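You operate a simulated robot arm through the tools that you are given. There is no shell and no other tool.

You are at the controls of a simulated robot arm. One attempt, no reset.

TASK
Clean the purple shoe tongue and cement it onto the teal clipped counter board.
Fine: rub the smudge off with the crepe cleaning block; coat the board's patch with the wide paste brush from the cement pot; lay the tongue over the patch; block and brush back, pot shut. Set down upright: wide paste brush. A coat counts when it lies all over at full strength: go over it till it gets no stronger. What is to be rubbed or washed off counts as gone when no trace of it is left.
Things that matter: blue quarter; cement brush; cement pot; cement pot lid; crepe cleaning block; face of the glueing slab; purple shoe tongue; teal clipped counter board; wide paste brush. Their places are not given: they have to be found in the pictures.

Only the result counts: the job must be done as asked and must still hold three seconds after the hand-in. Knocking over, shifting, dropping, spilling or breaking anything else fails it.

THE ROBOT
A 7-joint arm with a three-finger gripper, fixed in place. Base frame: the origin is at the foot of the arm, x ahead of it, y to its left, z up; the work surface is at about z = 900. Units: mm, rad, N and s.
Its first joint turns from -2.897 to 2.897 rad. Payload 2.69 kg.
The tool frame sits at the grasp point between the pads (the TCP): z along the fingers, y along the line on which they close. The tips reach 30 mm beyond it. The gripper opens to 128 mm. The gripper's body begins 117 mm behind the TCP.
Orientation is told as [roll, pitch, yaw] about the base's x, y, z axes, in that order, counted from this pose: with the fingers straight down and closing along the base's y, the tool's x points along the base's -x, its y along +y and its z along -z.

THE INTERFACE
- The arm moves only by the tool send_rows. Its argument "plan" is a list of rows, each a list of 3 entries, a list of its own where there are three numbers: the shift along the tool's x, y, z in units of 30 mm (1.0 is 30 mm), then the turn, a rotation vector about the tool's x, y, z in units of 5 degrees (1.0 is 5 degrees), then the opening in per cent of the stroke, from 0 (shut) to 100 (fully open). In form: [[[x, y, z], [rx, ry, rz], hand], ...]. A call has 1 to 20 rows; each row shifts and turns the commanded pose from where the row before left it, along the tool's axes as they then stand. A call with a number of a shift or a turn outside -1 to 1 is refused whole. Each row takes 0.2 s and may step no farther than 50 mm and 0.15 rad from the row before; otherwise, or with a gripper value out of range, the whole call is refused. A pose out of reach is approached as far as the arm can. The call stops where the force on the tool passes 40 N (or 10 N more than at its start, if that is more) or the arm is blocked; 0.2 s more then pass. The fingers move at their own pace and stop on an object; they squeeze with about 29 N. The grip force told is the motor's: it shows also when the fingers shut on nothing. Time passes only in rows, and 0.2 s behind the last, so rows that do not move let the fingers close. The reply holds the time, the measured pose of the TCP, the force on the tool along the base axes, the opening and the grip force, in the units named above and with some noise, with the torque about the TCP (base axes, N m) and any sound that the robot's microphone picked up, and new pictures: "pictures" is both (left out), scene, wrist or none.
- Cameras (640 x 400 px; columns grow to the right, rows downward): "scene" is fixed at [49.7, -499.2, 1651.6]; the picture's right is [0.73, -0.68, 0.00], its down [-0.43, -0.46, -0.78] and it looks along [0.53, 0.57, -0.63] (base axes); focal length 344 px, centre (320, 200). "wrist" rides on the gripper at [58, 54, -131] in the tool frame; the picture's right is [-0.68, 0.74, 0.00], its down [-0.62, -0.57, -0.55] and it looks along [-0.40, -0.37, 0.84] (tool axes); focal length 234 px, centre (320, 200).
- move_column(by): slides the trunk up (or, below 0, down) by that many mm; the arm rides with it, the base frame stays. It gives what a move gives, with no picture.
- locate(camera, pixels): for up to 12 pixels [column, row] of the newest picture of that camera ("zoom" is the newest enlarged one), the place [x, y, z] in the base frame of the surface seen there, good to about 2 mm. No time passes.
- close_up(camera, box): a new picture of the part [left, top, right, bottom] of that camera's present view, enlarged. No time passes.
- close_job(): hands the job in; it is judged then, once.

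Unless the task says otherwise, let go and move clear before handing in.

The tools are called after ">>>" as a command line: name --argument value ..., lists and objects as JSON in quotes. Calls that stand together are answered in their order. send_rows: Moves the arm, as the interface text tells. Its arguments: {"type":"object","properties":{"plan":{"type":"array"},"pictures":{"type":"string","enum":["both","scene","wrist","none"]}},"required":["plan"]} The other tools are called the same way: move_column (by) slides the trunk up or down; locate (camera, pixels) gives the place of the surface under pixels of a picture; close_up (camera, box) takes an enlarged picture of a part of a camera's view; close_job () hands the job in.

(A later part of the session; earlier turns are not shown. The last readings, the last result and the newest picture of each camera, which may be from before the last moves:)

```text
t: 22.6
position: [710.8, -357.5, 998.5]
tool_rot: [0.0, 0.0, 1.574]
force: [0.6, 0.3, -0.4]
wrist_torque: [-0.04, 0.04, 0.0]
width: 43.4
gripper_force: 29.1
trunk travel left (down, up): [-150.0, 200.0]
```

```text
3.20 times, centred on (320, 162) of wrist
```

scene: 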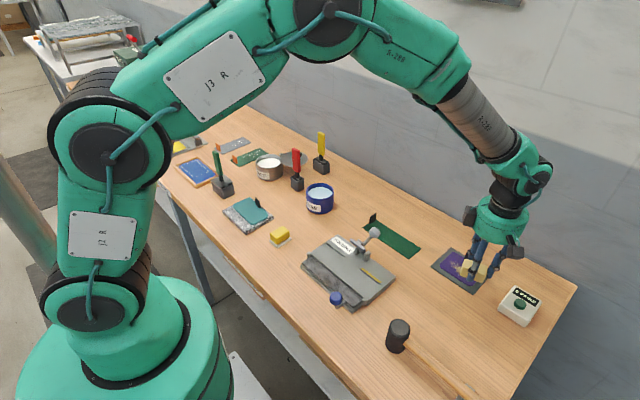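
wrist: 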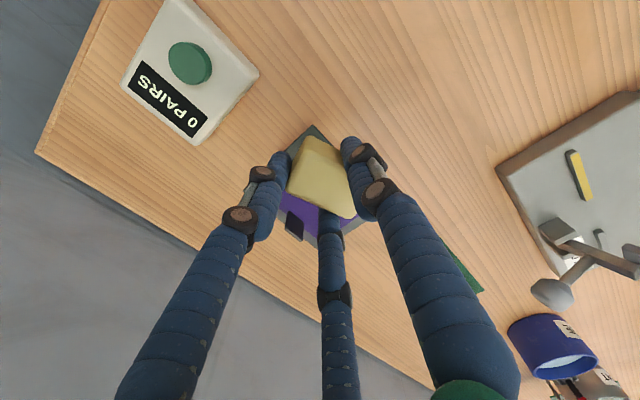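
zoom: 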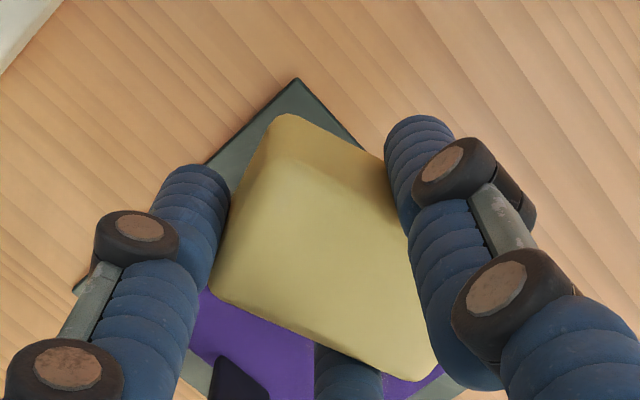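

The block hides the smudge from the wrist camera, so I'll use the scene camera. I'll also check the pairs-counter box clearance and the tab outline.

>>> locate --camera "scene" --pixels '[[500, 303], [516, 287], [540, 300], [527, 325], [499, 307], [517, 289]]'

>>> send_rows --plan '[[[-0.5, 0, 0], [0, 0, 0], 0], [[-0.9, -0.7, 0], [0, 0, 0], 0], [[0, -0.6, 0.7], [0, 0, 0], 0], [[0, 0, 0.3], [0, 0, 0], 0], [[0, 0, 0], [0, 0, 0], 0]]'

>>> close_up --camera "scene" --box '[420, 230, 516, 290]'

```text
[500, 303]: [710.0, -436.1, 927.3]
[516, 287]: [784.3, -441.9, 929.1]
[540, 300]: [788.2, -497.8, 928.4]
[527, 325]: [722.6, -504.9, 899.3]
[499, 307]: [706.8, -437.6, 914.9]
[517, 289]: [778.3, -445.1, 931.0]
```

```text
t: 23.8
position: [749.9, -314.6, 969.5]
tool_rot: [0.0, 0.002, 1.571]
force: [-0.3, -1.0, -0.3]
wrist_torque: [-0.02, -0.03, 0.0]
width: 43.3
gripper_force: 29.3
trunk travel left (down, up): [-150.0, 200.0]
```

scene: 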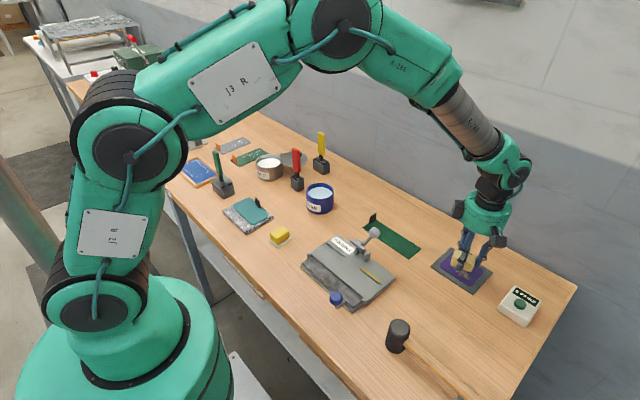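
wrist: 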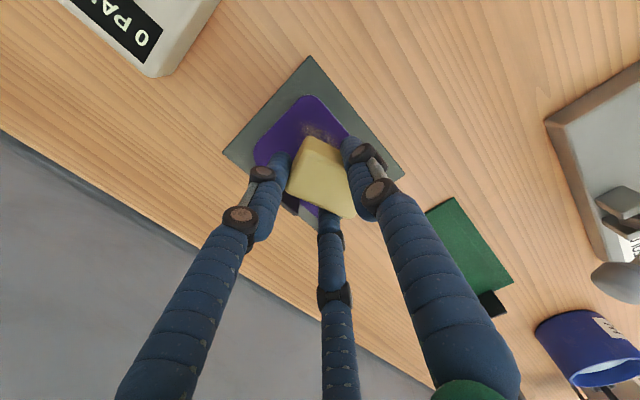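

```text
6.67 times, centred on (468, 260) of scene
```

zoom: 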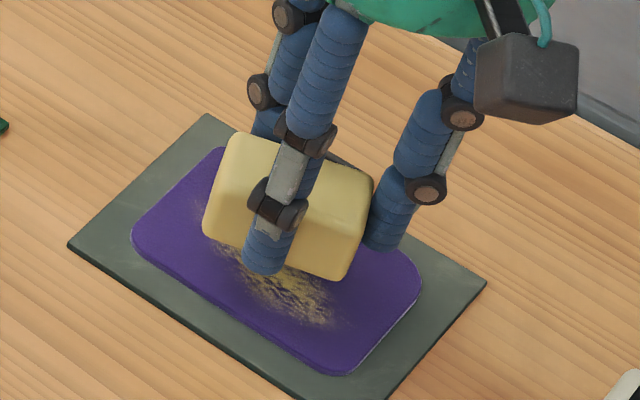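

The smudge shows below the block in the zoom, around (200–340, 200–325). I'll locate its edges.

>>> locate --camera "zoom" --pixels '[[195, 205], [210, 250], [250, 290], [300, 325], [345, 325], [340, 295], [310, 285], [360, 340], [225, 270]]'

```text
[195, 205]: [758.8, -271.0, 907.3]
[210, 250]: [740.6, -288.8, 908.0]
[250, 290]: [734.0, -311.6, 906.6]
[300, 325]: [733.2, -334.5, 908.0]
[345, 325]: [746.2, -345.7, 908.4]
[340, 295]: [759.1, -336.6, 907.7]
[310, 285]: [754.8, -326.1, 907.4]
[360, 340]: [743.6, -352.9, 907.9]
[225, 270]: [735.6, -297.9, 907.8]
```

The smudge spans x 733–763 and y -346 to -271. I'll lower the block onto its middle until I feel light contact.

>>> send_rows --plan '[[[-0.1, -0.13, 0.4], [0, 0, 0], 0], [[0, 0, 0.35], [0, 0, 0], 0], [[0, 0, 0.05], [0, 0, 0], 0], [[0, 0, 0], [0, 0, 0], 0]]' --pictures "none"

```text
t: 24.8
position: [755.2, -311.6, 944.1]
tool_rot: [0.0, -0.001, 1.57]
force: [0.1, 0.3, -0.8]
wrist_torque: [0.01, -0.01, 0.0]
width: 43.1
gripper_force: 29.2
trunk travel left (down, up): [-150.0, 200.0]
```

>>> send_rows --plan '[[[0, 0, 0.04], [0, 0, 0], 0], [[0, 0, 0.04], [0, 0, 0], 0], [[0, 0, 0], [0, 0, 0], 0]]' --pictures "none"

```text
t: 25.6
position: [754.2, -310.6, 944.8]
tool_rot: [-0.004, 0.003, 1.571]
force: [-0.1, 1.9, 16.2]
wrist_torque: [0.14, 0.09, -0.03]
width: 43.2
gripper_force: 28.9
trunk travel left (down, up): [-150.0, 200.0]
```

Contact shows 16 N downward. Now I'll rub with short strokes along y and x.

>>> send_rows --plan '[[[0.35, 0, 0], [0, 0, 0], 0], [[0.35, 0, 0], [0, 0, 0], 0], [[-0.35, 0, 0], [0, 0, 0], 0], [[-0.35, 0, 0], [0, 0, 0], 0], [[-0.35, 0, 0], [0, 0, 0], 0], [[-0.35, 0, 0], [0, 0, 0], 0], [[0.35, 0, 0], [0, 0, 0], 0], [[0.35, 0, 0], [0, 0, 0], 0], [[0, 0, 0], [0, 0, 0], 0]]'

>>> close_up --camera "scene" --box '[420, 230, 516, 290]'

```text
t: 27.6
position: [752.8, -310.5, 944.6]
tool_rot: [0.0, 0.001, 1.572]
force: [1.1, 13.2, 19.0]
wrist_torque: [0.62, 0.18, -0.14]
width: 42.9
gripper_force: 28.8
trunk travel left (down, up): [-150.0, 200.0]
```

scene: 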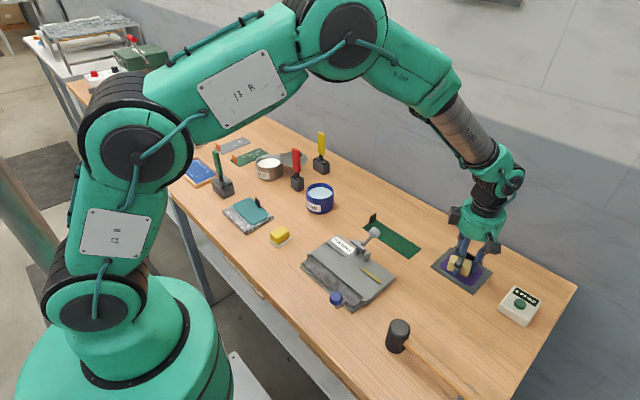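
wrist: 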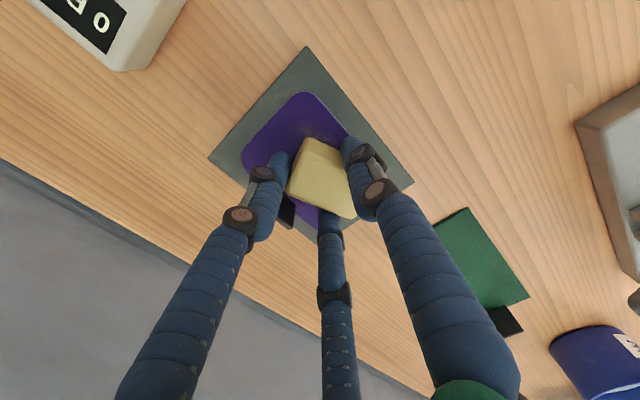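

```text
6.67 times, centred on (468, 260) of scene
```

zoom: 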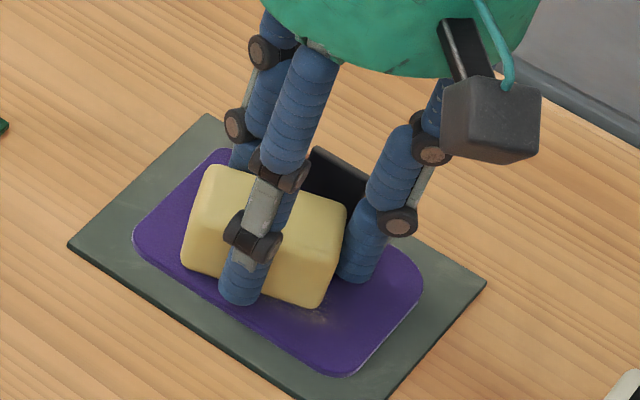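

The smudge is nearly gone; a faint trace remains near zoom (310,318). I'll do more passes with x offsets.

>>> send_rows --plan '[[[0, 0.27, 0], [0, 0, 0], 0], [[0.3, 0, 0], [0, 0, 0], 0], [[0.3, 0, 0], [0, 0, 0], 0], [[0.25, 0, 0], [0, 0, 0], 0], [[-0.3, 0, 0], [0, 0, 0], 0], [[-0.3, 0, 0], [0, 0, 0], 0], [[-0.3, 0, 0], [0, 0, 0], 0], [[-0.35, 0, 0], [0, 0, 0], 0], [[-0.35, 0, 0], [0, 0, 0], 0], [[0, -0.37, 0], [0, 0, 0], 0], [[0.35, 0, 0], [0, 0, 0], 0], [[0.35, 0, 0], [0, 0, 0], 0], [[0.3, 0, 0], [0, 0, 0], 0], [[0.3, 0, 0], [0, 0, 0], 0], [[0.3, 0, 0], [0, 0, 0], 0], [[0, 0.37, 0], [0, 0, 0], 0], [[-0.3, 0, 0], [0, 0, 0], 0], [[-0.3, 0, 0], [0, 0, 0], 0], [[-0.3, 0, 0], [0, 0, 0], 0], [[0, -0.27, 0], [0, 0, 0], 0]]' --pictures "none"

>>> send_rows --plan '[[[0, 0, -0.6], [0, 0, 0], 0], [[0, 0, -0.9], [0, 0, 0], 0], [[0, 0.9, -0.9], [0, 0, 0], 0], [[0, 1, -0.5], [0, 0, 0], 0], [[0, 1, 0], [0, 0, 0], 0], [[0, 0, 0], [0, 0, 0], 0]]'

>>> close_up --camera "scene" --box '[420, 230, 516, 290]'

```text
t: 31.8
position: [752.7, -308.1, 942.0]
tool_rot: [0.0, -0.001, 1.57]
force: [-14.2, 0.5, 19.9]
wrist_torque: [0.18, 0.59, 0.06]
width: 42.6
gripper_force: 29.4
trunk travel left (down, up): [-150.0, 200.0]
```

```text
t: 33.2
position: [666.1, -311.9, 1029.4]
tool_rot: [-0.001, -0.001, 1.572]
force: [0.2, 0.4, -1.1]
wrist_torque: [0.02, -0.02, 0.0]
width: 42.4
gripper_force: 28.6
trunk travel left (down, up): [-150.0, 200.0]
```

scene: 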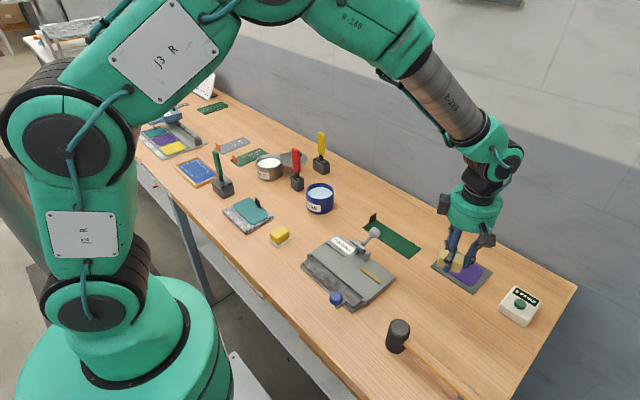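
wrist: 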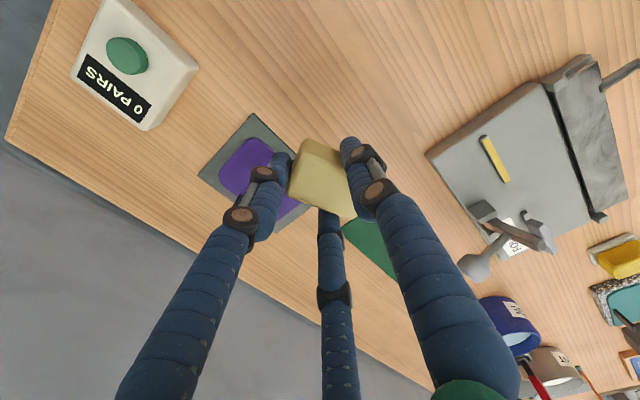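

```text
6.67 times, centred on (468, 260) of scene
```

zoom: 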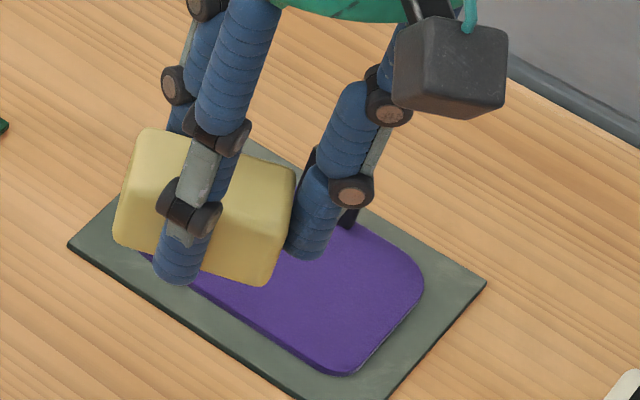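

The visible part is clean. I'll move over the block's home so the whole tongue shows.

>>> send_rows --plan '[[[0.3, 0.9, 0], [0, 0, 0], 0], [[0.3, 0.9, 0], [0, 0, 0], 0], [[0, 0, 0], [0, 0, 0], 0]]'

>>> close_up --camera "scene" --box '[420, 230, 516, 290]'

>>> close_up --camera "wrist" --box '[180, 120, 310, 260]'

```text
t: 34.0
position: [611.4, -330.2, 1029.7]
tool_rot: [0.0, 0.0, 1.573]
force: [-1.1, 0.0, 0.1]
wrist_torque: [0.02, -0.02, 0.01]
width: 42.5
gripper_force: 29.0
trunk travel left (down, up): [-150.0, 200.0]
```

scene: 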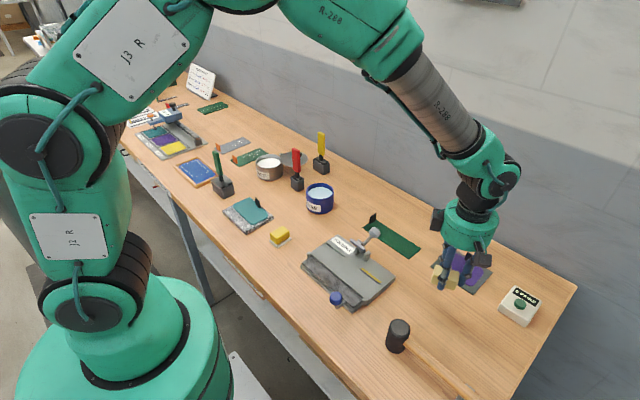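
wrist: 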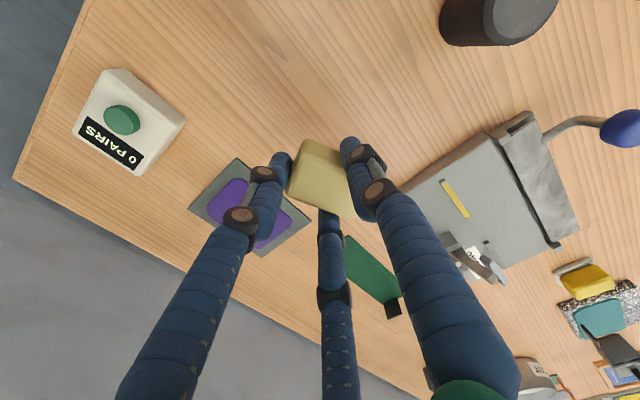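

```text
6.67 times, centred on (468, 260) of scene
```

zoom: 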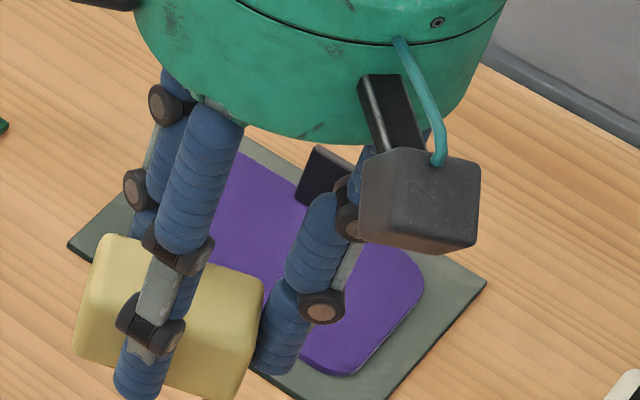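

```text
2.86 times, centred on (245, 190) of wrist
```

zoom: 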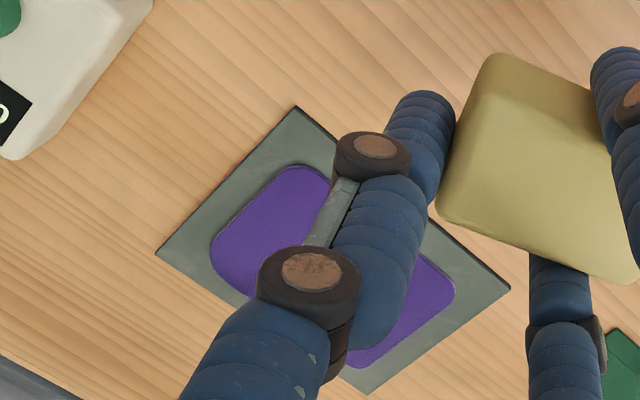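

The hand still blocks part of the tongue. I'll step aside in +y for a clear view before putting the block down.

>>> send_rows --plan '[[[-1, 0, 0], [0, 0, 0], 0], [[-1, 0, 0], [0, 0, 0], 0], [[-1, 0, 0], [0, 0, 0], 0], [[-0.7, 0, 0], [0, 0, 0], 0], [[0, 0, 0], [0, 0, 0], 0]]' --pictures "scene"

>>> close_up --camera "scene" --box '[428, 240, 500, 295]'

```text
t: 35.2
position: [612.5, -217.5, 1031.7]
tool_rot: [0.0, 0.001, 1.572]
force: [0.2, -0.6, -1.1]
wrist_torque: [-0.04, -0.01, -0.02]
width: 42.5
gripper_force: 29.1
trunk travel left (down, up): [-150.0, 200.0]
```

scene: 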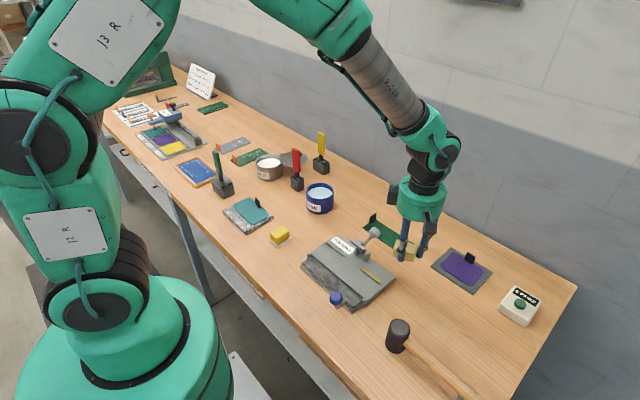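

```text
7.27 times, centred on (464, 268) of scene
```

zoom: 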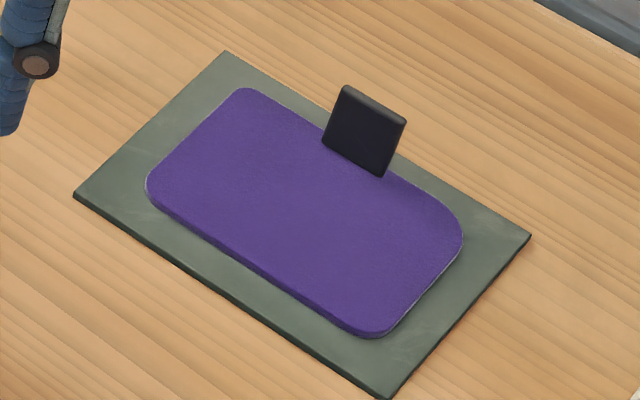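

The tongue is completely clean. I'll bring the block back over its home, turn the hand so the block is square again, and lower it.

>>> send_rows --plan '[[[0.95, 0, 0], [0, 0, 0], 0], [[0.95, 0, 0], [0, 0, 0], 0], [[0.95, 0, 0], [0, 0, 0], 0], [[0.88, -0.05, 0], [0, 0, 0], 0], [[0, 0, 0.5], [0, 0, 1], 0], [[0, 0, 0.5], [0, 0, 1], 0], [[0, 0, 0.5], [0, 0, 1], 0], [[0, 0, 0.5], [0, 0, 1], 0], [[0, 0, 0], [0, 0, 0], 0]]'

>>> close_up --camera "wrist" --box '[240, 100, 400, 220]'

>>> locate --camera "zoom" --pixels '[[260, 200], [330, 250], [290, 300], [350, 330], [385, 190], [290, 150], [215, 290], [395, 365]]'

```text
t: 37.2
position: [613.9, -328.5, 969.2]
tool_rot: [0.001, 0.0, 1.223]
force: [-0.5, 0.1, -0.9]
wrist_torque: [0.0, -0.01, -0.01]
width: 42.6
gripper_force: 28.8
trunk travel left (down, up): [-150.0, 200.0]
```

scene: 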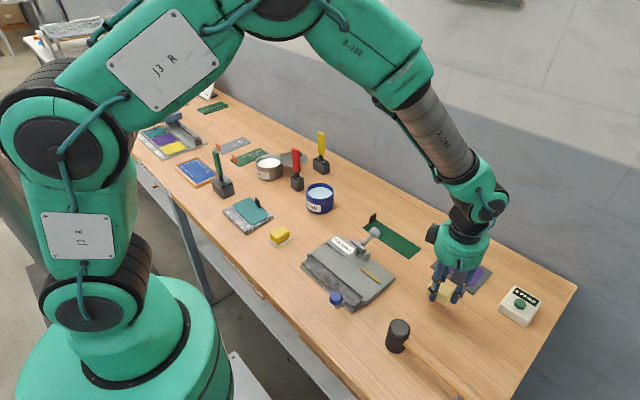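
wrist: 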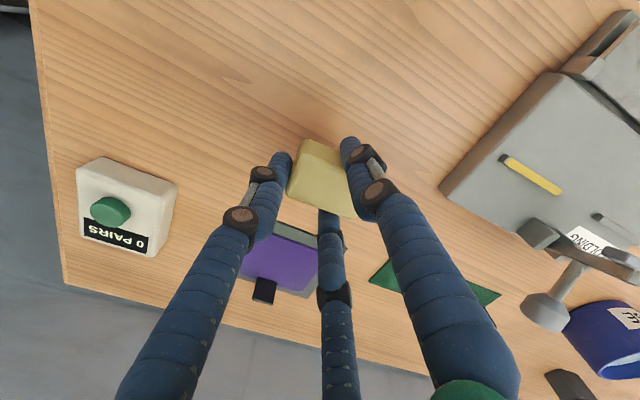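

```text
3.33 times, centred on (320, 160) of wrist
```

zoom: 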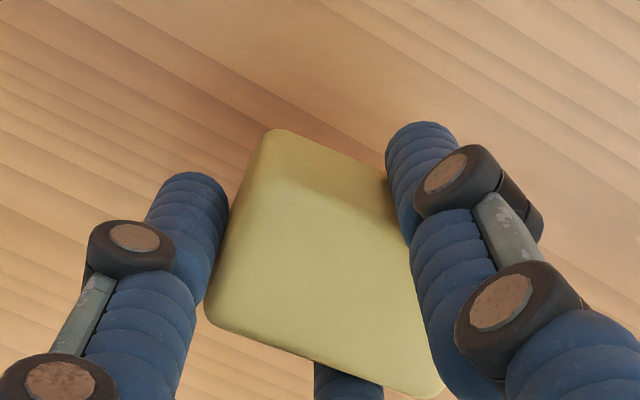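

```text
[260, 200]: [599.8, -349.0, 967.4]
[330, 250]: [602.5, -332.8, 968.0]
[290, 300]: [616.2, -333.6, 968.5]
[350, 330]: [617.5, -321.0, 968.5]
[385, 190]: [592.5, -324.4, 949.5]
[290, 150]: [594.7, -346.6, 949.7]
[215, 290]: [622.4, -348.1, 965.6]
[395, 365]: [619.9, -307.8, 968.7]
```

The block's top is level at 968.4, so its bottom is about 34.8 below the TCP, and it is centred at (607,-328). I'll lower to touch the table.

>>> send_rows --plan '[[[0, 0, 0.55], [0, 0, 0], 0], [[0, 0, 0.5], [0, 0, 0], 0], [[0, 0, 0.03], [0, 0, 0], 0], [[0, 0, 0.03], [0, 0, 0], 0], [[0, 0, 0], [0, 0, 0], 0]]' --pictures "none"

```text
t: 38.4
position: [614.7, -330.0, 936.5]
tool_rot: [0.0, 0.0, 1.223]
force: [0.2, 0.2, -0.7]
wrist_torque: [0.0, -0.02, 0.0]
width: 42.5
gripper_force: 28.6
trunk travel left (down, up): [-150.0, 200.0]
```

>>> send_rows --plan '[[[0, 0, 0.04], [0, 0, 0], 0], [[0, 0, 0.03], [0, 0, 0], 0], [[0, 0, 0], [0, 0, 0], 0]]' --pictures "none"

```text
t: 39.2
position: [615.4, -329.5, 935.4]
tool_rot: [-0.002, 0.001, 1.22]
force: [-2.9, 0.0, 10.9]
wrist_torque: [0.29, 0.17, -0.01]
width: 42.5
gripper_force: 28.9
trunk travel left (down, up): [-150.0, 200.0]
```

The block touches down with 11 N. I'll open and rise straight up.

>>> send_rows --plan '[[[0, 0, -0.03], [0, 0, 0], 40], [[0, 0, 0], [0, 0, 0], 60], [[0, 0, 0], [0, 0, 0], 60], [[0, 0, -0.6], [0, 0, 0], 60], [[0, 0, -0.8], [0, 0, 0], 60], [[0, 0, -0.8], [0, 0, 0], 60], [[0, 0, -0.9], [0, 0, 0], 60], [[0, 0, -0.9], [0, 0, 0], 60], [[0, 0, 0], [0, 0, 0], 60]]'

>>> close_up --camera "scene" --box '[410, 270, 490, 330]'

```text
t: 41.2
position: [614.4, -329.7, 1055.5]
tool_rot: [0.001, 0.0, 1.221]
force: [-0.7, 0.5, -0.3]
wrist_torque: [-0.03, -0.03, 0.0]
width: 76.8
gripper_force: 0.0
trunk travel left (down, up): [-150.0, 200.0]
```

scene: 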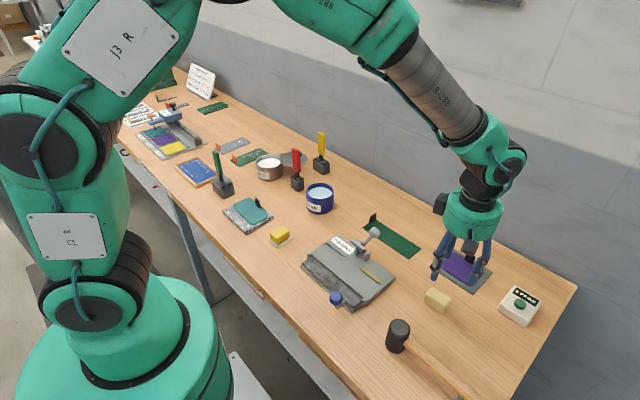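
wrist: 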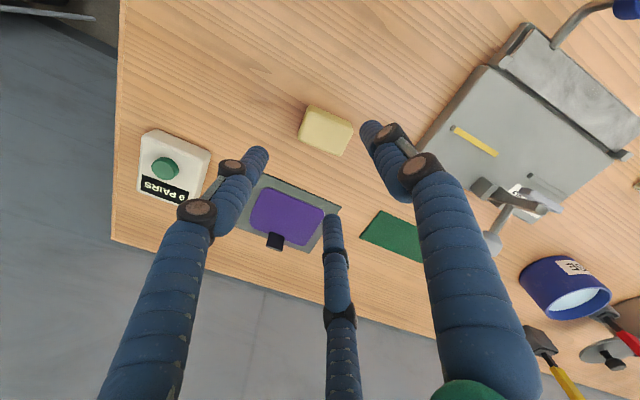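

```text
6.67 times, centred on (450, 300) of scene
```

zoom: 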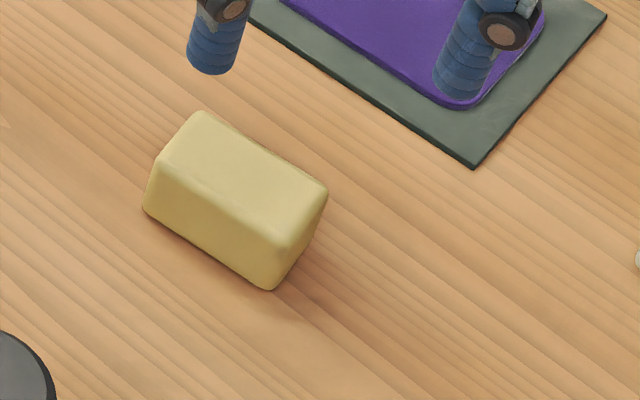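

The block is back in place. Next I'll take close-ups of the three brushes to identify the wide paste brush and get its geometry.

>>> close_up --camera "scene" --box '[280, 125, 344, 195]'

>>> close_up --camera "scene" --box '[195, 145, 251, 205]'

>>> locate --camera "scene" --pixels '[[214, 153], [219, 152], [220, 173], [224, 176], [222, 180], [211, 180], [223, 188], [233, 182], [224, 174], [212, 187], [223, 198], [234, 191]]'

```text
5.71 times, centred on (312, 160) of scene
```

zoom: 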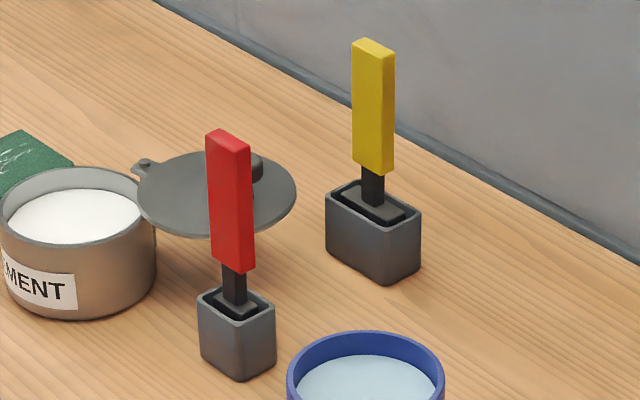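

```text
6.67 times, centred on (223, 175) of scene
```

zoom: 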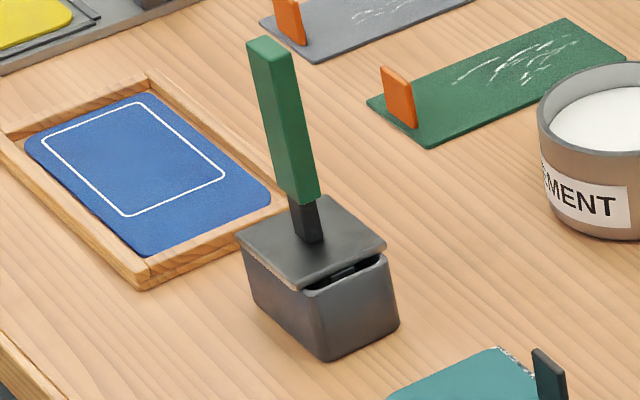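

```text
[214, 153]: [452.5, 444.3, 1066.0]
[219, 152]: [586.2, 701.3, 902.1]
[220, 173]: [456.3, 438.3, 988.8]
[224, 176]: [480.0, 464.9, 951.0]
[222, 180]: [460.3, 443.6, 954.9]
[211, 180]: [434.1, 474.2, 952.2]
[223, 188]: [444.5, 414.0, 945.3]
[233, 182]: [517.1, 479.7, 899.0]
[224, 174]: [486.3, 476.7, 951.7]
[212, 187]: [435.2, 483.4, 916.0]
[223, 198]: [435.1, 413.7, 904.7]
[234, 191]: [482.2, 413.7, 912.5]
```

There are three brushes: red is narrow, yellow medium, and green the widest with a plate-like head. I'll fly over to look closely at the green one and the slab area.

>>> send_rows --plan '[[[0, 0, -0.8], [0, 0, -1], 60], [[0, 0, -0.8], [0, 0, -1], 60], [[0, 0, -0.8], [0, 0, -1], 60], [[0, 0, -0.8], [0, 0, -1], 60], [[-0.985, 0.292, 0], [0, 0, 0], 60], [[-0.985, 0.292, 0], [0, 0, 0], 60], [[-0.985, 0.292, 0], [0, 0, 0], 60], [[-0.985, 0.292, 0], [0, 0, 0], 60], [[-0.985, 0.292, 0], [0, 0, 0], 60], [[-0.985, 0.292, 0], [0, 0, 0], 60], [[-0.985, 0.292, 0], [0, 0, 0], 60], [[-0.985, 0.292, 0], [0, 0, 0], 60], [[-0.985, 0.292, 0], [0, 0, 0], 60], [[-0.985, 0.292, 0], [0, 0, 0], 60], [[-0.985, 0.292, 0], [0, 0, 0], 60], [[-0.985, 0.292, 0], [0, 0, 0], 60]]' --pictures "none"

>>> send_rows --plan '[[[-0.985, 0.292, 0], [0, 0, 0], 60], [[-0.985, 0.292, 0], [0, 0, 0], 60], [[-0.985, 0.292, 0], [0, 0, 0], 60], [[-0.985, 0.292, 0], [0, 0, 0], 60], [[-0.985, 0.292, 0], [0, 0, 0], 60], [[-0.985, 0.292, 0], [0, 0, 0], 60], [[-0.985, 0.292, 0], [0, 0, 0], 60], [[-0.985, 0.292, 0], [0, 0, 0], 60], [[-0.985, 0.292, 0], [0, 0, 0], 60], [[-0.985, 0.292, 0], [0, 0, 0], 60], [[-0.985, 0.292, 0], [0, 0, 0], 60], [[0, 0, 0], [0, 0, 0], 60]]'

>>> close_up --camera "wrist" --box '[200, 60, 520, 260]'

```text
t: 44.6
position: [508.8, 27.9, 1151.5]
tool_rot: [0.0, 0.0, 1.57]
force: [-0.8, 0.7, 0.6]
wrist_torque: [0.01, -0.02, 0.03]
width: 76.8
gripper_force: 0.1
trunk travel left (down, up): [-150.0, 200.0]
```

```text
t: 47.2
position: [412.4, 353.9, 1152.5]
tool_rot: [0.0, 0.0, 1.569]
force: [-0.1, 0.1, 0.6]
wrist_torque: [-0.08, 0.0, 0.0]
width: 76.7
gripper_force: 0.0
trunk travel left (down, up): [-150.0, 200.0]
```

scene: 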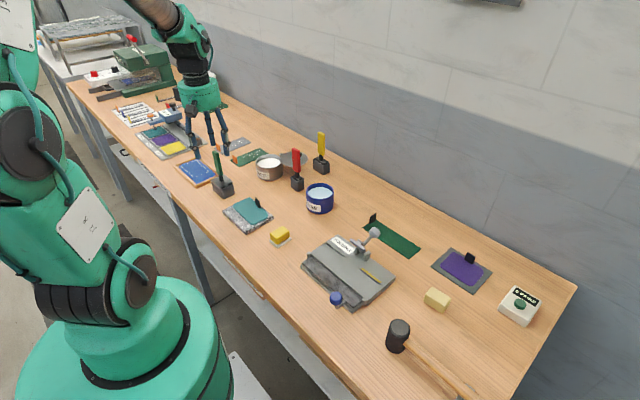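
wrist: 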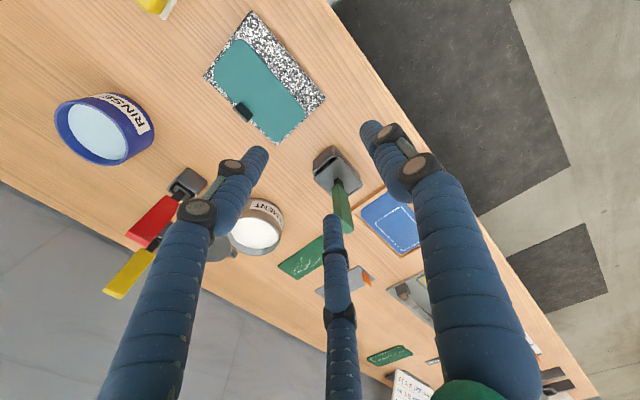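

```text
2.00 times, centred on (360, 160) of wrist
```

zoom: 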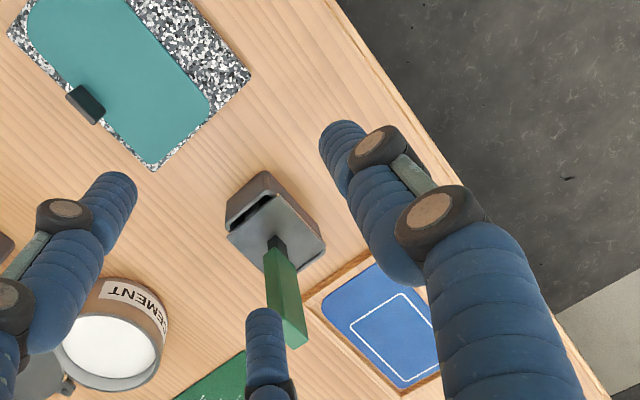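

I'll zoom in tightly on the green brush's head and on the teal board from this side.

>>> close_up --camera "wrist" --box '[300, 135, 372, 195]'

>>> close_up --camera "wrist" --box '[200, 10, 328, 146]'

>>> locate --camera "wrist" --pixels '[[333, 170], [350, 182], [338, 157], [331, 163], [316, 168], [360, 183], [327, 190], [345, 165], [337, 180], [342, 200], [333, 147], [318, 160]]'

```text
6.67 times, centred on (336, 165) of wrist
```

zoom: 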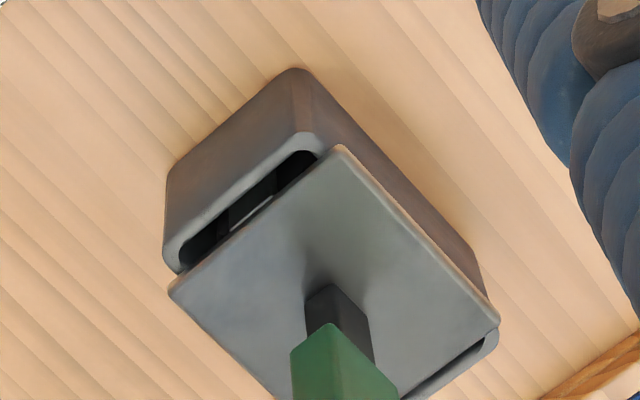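

```text
2.94 times, centred on (264, 78) of wrist
```

zoom: 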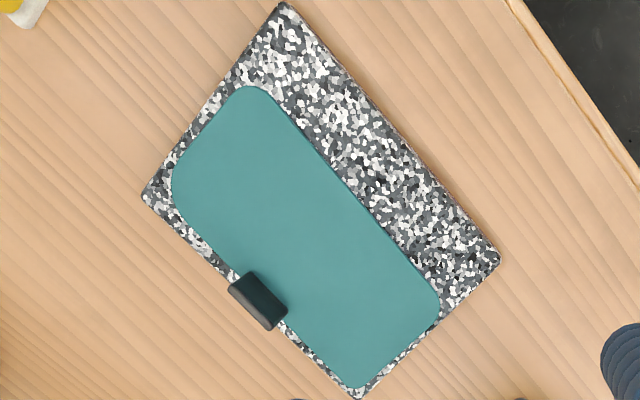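

```text
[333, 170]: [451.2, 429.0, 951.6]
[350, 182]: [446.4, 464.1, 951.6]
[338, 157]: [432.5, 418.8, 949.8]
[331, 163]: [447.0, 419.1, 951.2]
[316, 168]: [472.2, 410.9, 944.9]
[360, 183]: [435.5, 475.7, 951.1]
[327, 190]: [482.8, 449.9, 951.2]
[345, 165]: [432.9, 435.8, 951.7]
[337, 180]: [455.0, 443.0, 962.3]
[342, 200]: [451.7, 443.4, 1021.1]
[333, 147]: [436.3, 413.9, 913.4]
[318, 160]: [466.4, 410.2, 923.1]
```

The green tool carries a plate of about 52×62 mm over its holder. I need to compare the yellow and red heads and the pot's mouth to decide which is the wide paste brush.

>>> close_up --camera "scene" --box '[306, 150, 338, 180]'

>>> locate --camera "scene" --pixels '[[255, 163], [281, 165], [268, 155], [268, 173], [257, 160], [284, 162], [275, 176], [262, 178]]'

>>> close_up --camera "scene" --box '[283, 165, 311, 195]'

>>> close_up --camera "scene" --box '[206, 168, 242, 202]'

```text
13.33 times, centred on (322, 165) of scene
```

zoom: 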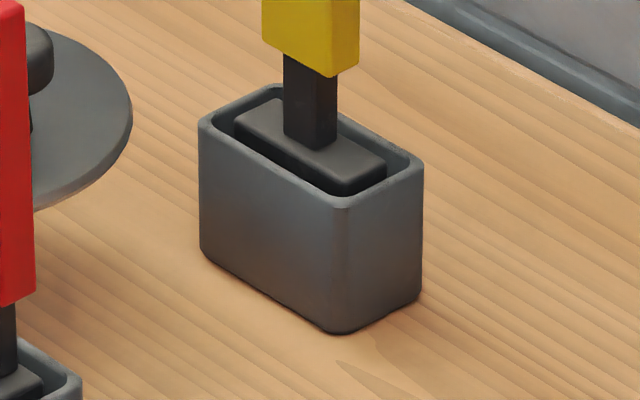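

```text
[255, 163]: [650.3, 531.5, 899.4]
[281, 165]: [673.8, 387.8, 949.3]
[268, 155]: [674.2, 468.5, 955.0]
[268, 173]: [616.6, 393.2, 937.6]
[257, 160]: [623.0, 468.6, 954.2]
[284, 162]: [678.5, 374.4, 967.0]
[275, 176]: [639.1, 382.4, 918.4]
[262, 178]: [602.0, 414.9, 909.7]
```

```text
13.33 times, centred on (297, 180) of scene
```

zoom: 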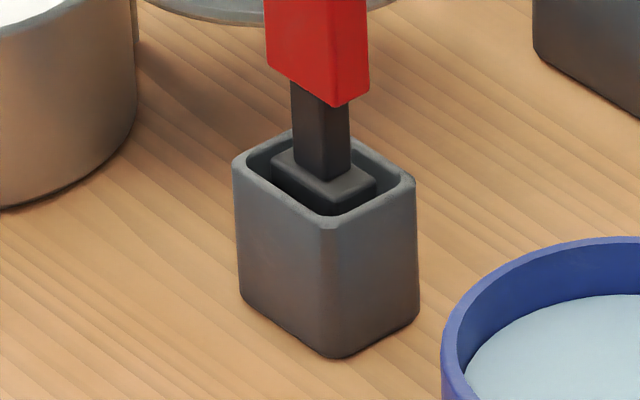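

```text
11.76 times, centred on (224, 185) of scene
```

zoom: 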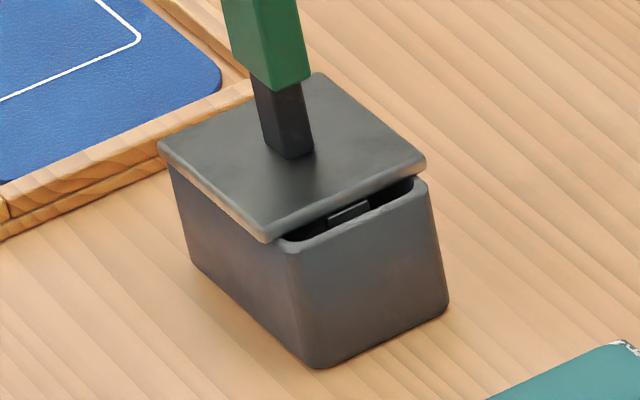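

Yellow's head is about 41 mm wide and sits in an open holder; red's is about 20 mm. Green's stem passes through a cover plate, and something dark shows in the slot. I'll measure what is inside that slot.

>>> locate --camera "zoom" --pixels '[[340, 213], [350, 220], [365, 205], [335, 222], [300, 238], [385, 195], [405, 185], [290, 245], [425, 160], [268, 240], [160, 145], [325, 75]]'

>>> close_up --camera "wrist" --box '[312, 140, 344, 170]'

>>> locate --camera "zoom" --pixels '[[140, 400], [200, 350], [250, 310], [180, 345], [230, 290], [280, 260], [330, 230], [300, 250], [210, 310], [160, 390]]'

```text
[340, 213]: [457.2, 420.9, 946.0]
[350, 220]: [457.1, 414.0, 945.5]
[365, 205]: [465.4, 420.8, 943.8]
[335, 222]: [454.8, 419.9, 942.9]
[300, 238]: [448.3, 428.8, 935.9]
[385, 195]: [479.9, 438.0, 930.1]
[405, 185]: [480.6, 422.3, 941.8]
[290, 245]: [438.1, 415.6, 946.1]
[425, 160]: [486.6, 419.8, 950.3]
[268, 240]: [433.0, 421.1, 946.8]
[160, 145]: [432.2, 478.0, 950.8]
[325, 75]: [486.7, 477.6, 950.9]
```

```text
13.33 times, centred on (328, 155) of wrist
```

zoom: 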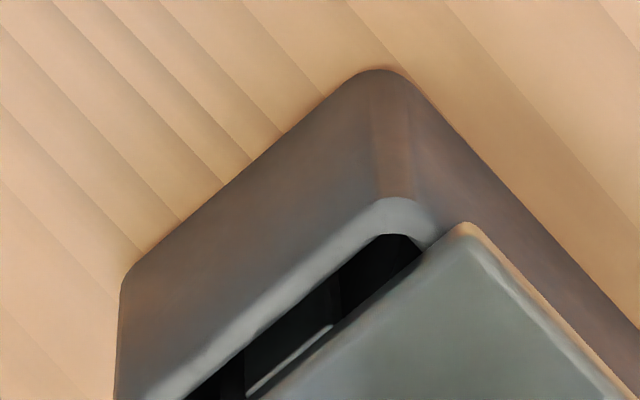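

```text
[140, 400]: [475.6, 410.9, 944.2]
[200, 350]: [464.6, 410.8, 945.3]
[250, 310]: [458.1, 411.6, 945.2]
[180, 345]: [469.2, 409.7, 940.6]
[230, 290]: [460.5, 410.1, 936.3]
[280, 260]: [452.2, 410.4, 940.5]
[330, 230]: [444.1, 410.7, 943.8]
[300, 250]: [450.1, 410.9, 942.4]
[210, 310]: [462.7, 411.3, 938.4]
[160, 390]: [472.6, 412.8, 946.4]
```

The green tool has a thin head (top z≈946) under a 55×58 plate, like a cement jar's brush cap. Red and yellow look like a narrow and wide pair. I'll view the tools from the other side to look for labels and confirm.

>>> send_rows --plan '[[[0, -0.33, 0], [0, 0, -1], 60], [[0, -0.33, 0], [0, 0, -1], 60], [[0, -0.33, 0], [0, 0, -1], 60], [[0, -0.33, 0], [0, 0, -1], 60], [[0, -0.33, 0], [0, 0, -1], 60], [[0, -0.33, 0], [0, 0, -1], 60], [[0, -0.33, 0], [0, 0, -1], 60], [[0, -0.33, 0], [0, 0, -1], 60], [[0, -0.33, 0], [0, 0, -1], 60], [[0, -0.33, 0], [0, 0, -1], 60], [[0, -0.33, 0], [0, 0, -1], 60], [[0, -0.33, 0], [0, 0, -1], 60], [[0, -0.33, 0], [0, 0, -1], 60], [[0, -0.33, 0], [0, 0, -1], 60], [[0, -0.33, 0], [0, 0, -1], 60], [[0, -0.33, 0], [0, 0, -1], 60], [[0, 0, 0], [0, 0, -1], 60], [[0, 0, 0], [0, 0, -1], 60], [[0, 0, 0], [0, 0, 0], 60]]'

>>> close_up --camera "wrist" --box '[160, 0, 480, 200]'

```text
t: 51.2
position: [527.0, 439.9, 1150.4]
tool_rot: [-0.001, -0.001, -3.138]
force: [0.7, 0.2, -0.3]
wrist_torque: [0.0, -0.02, -0.03]
width: 76.6
gripper_force: 0.1
trunk travel left (down, up): [-150.0, 200.0]
```

scene: 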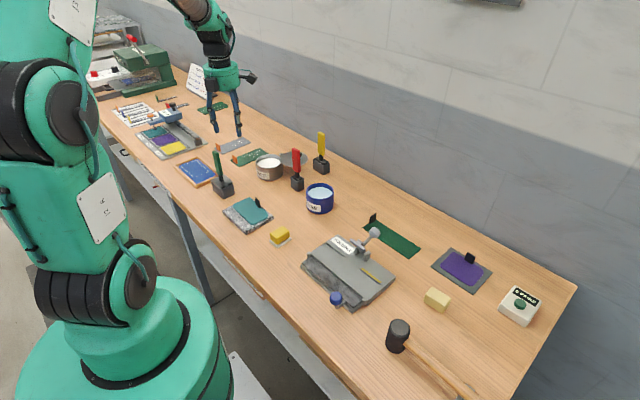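
wrist: 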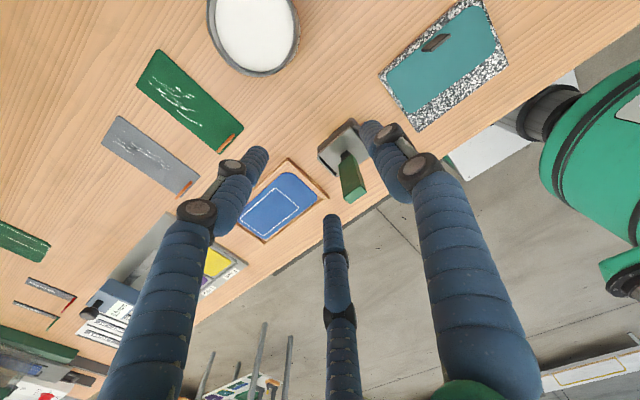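

```text
2.00 times, centred on (320, 100) of wrist
```

zoom: 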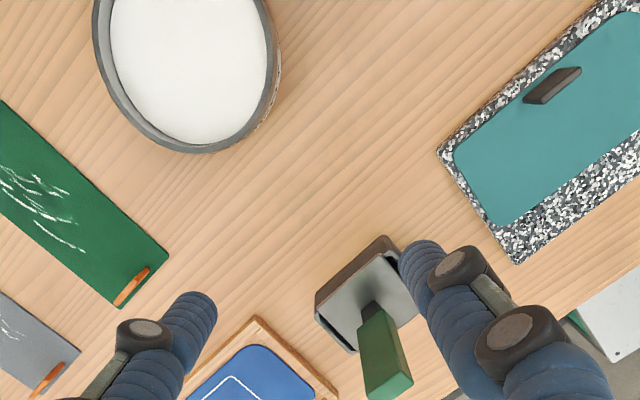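

From this side I can see the clip standing on the teal board at wrist (437,42). I'll zoom in there and on the green brush.

>>> close_up --camera "wrist" --box '[375, 0, 511, 132]'

>>> close_up --camera "wrist" --box '[300, 100, 400, 210]'

>>> locate --camera "wrist" --pixels '[[424, 48], [448, 34], [437, 38], [436, 48], [400, 60], [405, 105], [465, 10], [490, 60], [389, 77], [408, 112], [211, 20], [297, 30]]'

```text
3.03 times, centred on (443, 66) of wrist
```

zoom: 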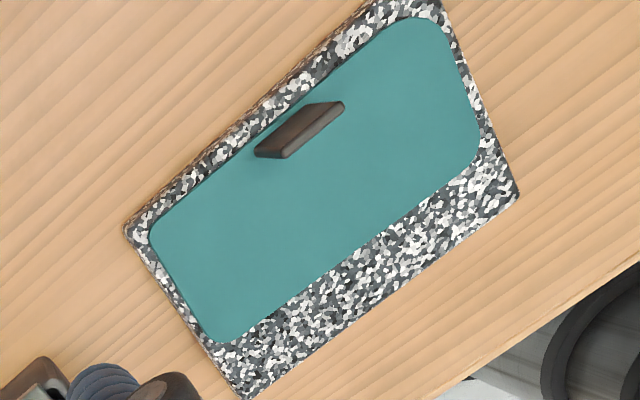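

```text
3.64 times, centred on (350, 155) of wrist
```

zoom: 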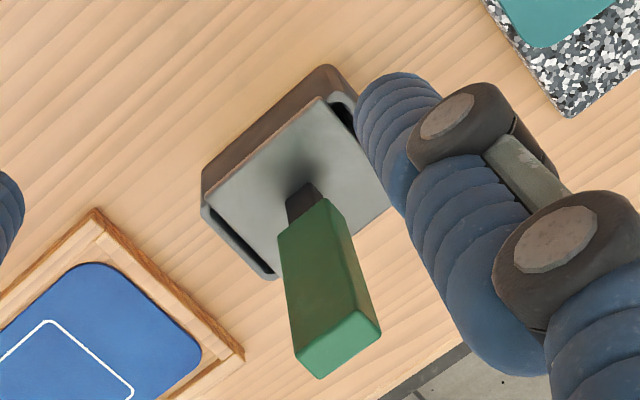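

```text
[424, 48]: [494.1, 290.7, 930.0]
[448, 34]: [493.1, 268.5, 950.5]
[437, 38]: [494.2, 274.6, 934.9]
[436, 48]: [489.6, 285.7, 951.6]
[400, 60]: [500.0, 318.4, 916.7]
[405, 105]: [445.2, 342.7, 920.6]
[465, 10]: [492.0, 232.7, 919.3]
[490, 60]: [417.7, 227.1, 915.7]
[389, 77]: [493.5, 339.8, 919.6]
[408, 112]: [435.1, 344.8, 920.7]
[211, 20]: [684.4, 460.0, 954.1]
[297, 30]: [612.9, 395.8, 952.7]
```

Now I'll measure the outline on the blue quarter as a guide to patch size, plus the yellow and red heads and holders.

>>> locate --camera "scene" --pixels '[[181.5, 165.6], [196, 160.6], [208.6, 171.3], [193.8, 177.3], [180, 168], [198, 159], [215, 176], [197, 183]]'

>>> close_up --camera "scene" --box '[306, 150, 338, 180]'

>>> locate --camera "zoom" --pixels '[[235, 125], [345, 188], [385, 165], [275, 103], [310, 140], [200, 120], [337, 205], [420, 165], [280, 88], [337, 325], [270, 20], [340, 60]]'

```text
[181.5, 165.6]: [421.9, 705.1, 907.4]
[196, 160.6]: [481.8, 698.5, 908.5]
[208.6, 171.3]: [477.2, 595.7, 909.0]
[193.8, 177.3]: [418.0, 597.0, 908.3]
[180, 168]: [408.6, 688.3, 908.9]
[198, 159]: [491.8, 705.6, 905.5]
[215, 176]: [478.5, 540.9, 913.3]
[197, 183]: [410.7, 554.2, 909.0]
```

```text
13.33 times, centred on (322, 165) of scene
```

zoom: 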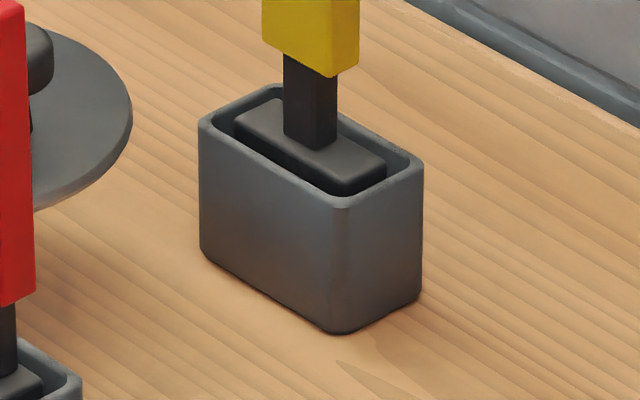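

```text
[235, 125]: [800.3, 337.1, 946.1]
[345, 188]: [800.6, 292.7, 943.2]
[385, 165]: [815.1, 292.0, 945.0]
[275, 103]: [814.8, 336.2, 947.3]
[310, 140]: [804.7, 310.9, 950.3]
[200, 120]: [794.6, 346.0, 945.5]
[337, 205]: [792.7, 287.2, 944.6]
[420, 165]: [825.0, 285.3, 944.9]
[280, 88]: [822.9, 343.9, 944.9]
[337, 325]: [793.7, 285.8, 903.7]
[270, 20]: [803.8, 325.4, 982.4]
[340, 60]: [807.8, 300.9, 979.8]
```

The yellow head is 15×45 in a 30×60 holder. I'll measure the green holder the same way, plus the inside of its open slot on the +y side.

>>> locate --camera "zoom" --pixels '[[300, 120]]'

>>> locate --camera "wrist" --pixels '[[375, 175], [356, 156], [357, 150], [389, 119], [377, 173], [358, 153], [363, 165], [367, 169], [393, 127], [404, 150], [384, 152], [398, 200]]'

>>> close_up --camera "wrist" --box '[350, 110, 400, 180]'

```text
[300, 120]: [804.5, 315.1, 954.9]
```

```text
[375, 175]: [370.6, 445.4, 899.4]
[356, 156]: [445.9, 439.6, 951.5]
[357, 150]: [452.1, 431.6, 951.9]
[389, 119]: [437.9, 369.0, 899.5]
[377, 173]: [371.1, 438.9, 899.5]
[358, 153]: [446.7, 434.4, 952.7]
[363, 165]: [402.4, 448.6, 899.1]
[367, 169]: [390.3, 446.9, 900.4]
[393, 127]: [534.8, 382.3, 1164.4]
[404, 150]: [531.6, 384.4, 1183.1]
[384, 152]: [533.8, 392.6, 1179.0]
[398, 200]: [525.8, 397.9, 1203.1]
```

```text
5.71 times, centred on (375, 145) of wrist
```

zoom: 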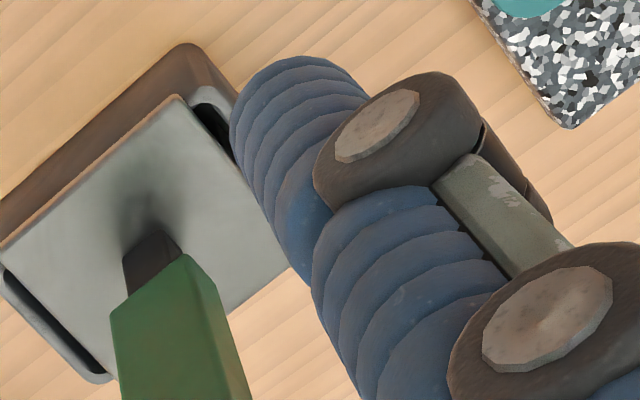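

I misread the zoom scale; the box was widened. I'll re-locate with corrected pixels.

>>> locate --camera "wrist" --pixels '[[318, 153], [318, 157], [337, 175], [338, 173], [352, 119], [354, 128], [326, 165], [330, 168], [344, 152], [341, 152], [352, 200], [345, 196]]'

>>> close_up --camera "wrist" --box '[308, 145, 348, 180]'

```text
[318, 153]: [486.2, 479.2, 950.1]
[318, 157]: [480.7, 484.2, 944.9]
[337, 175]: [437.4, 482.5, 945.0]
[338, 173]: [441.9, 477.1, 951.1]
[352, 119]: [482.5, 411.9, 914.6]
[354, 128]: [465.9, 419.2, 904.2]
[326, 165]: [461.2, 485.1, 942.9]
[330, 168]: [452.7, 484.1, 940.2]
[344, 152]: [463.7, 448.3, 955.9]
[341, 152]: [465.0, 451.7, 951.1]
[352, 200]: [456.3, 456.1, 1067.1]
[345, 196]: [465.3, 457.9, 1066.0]
```

```text
11.43 times, centred on (328, 162) of wrist
```

zoom: 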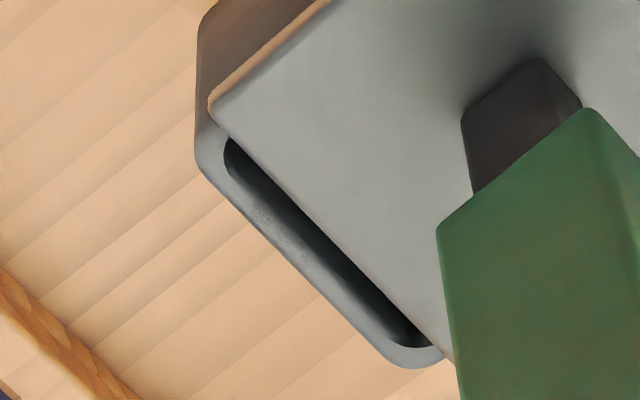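

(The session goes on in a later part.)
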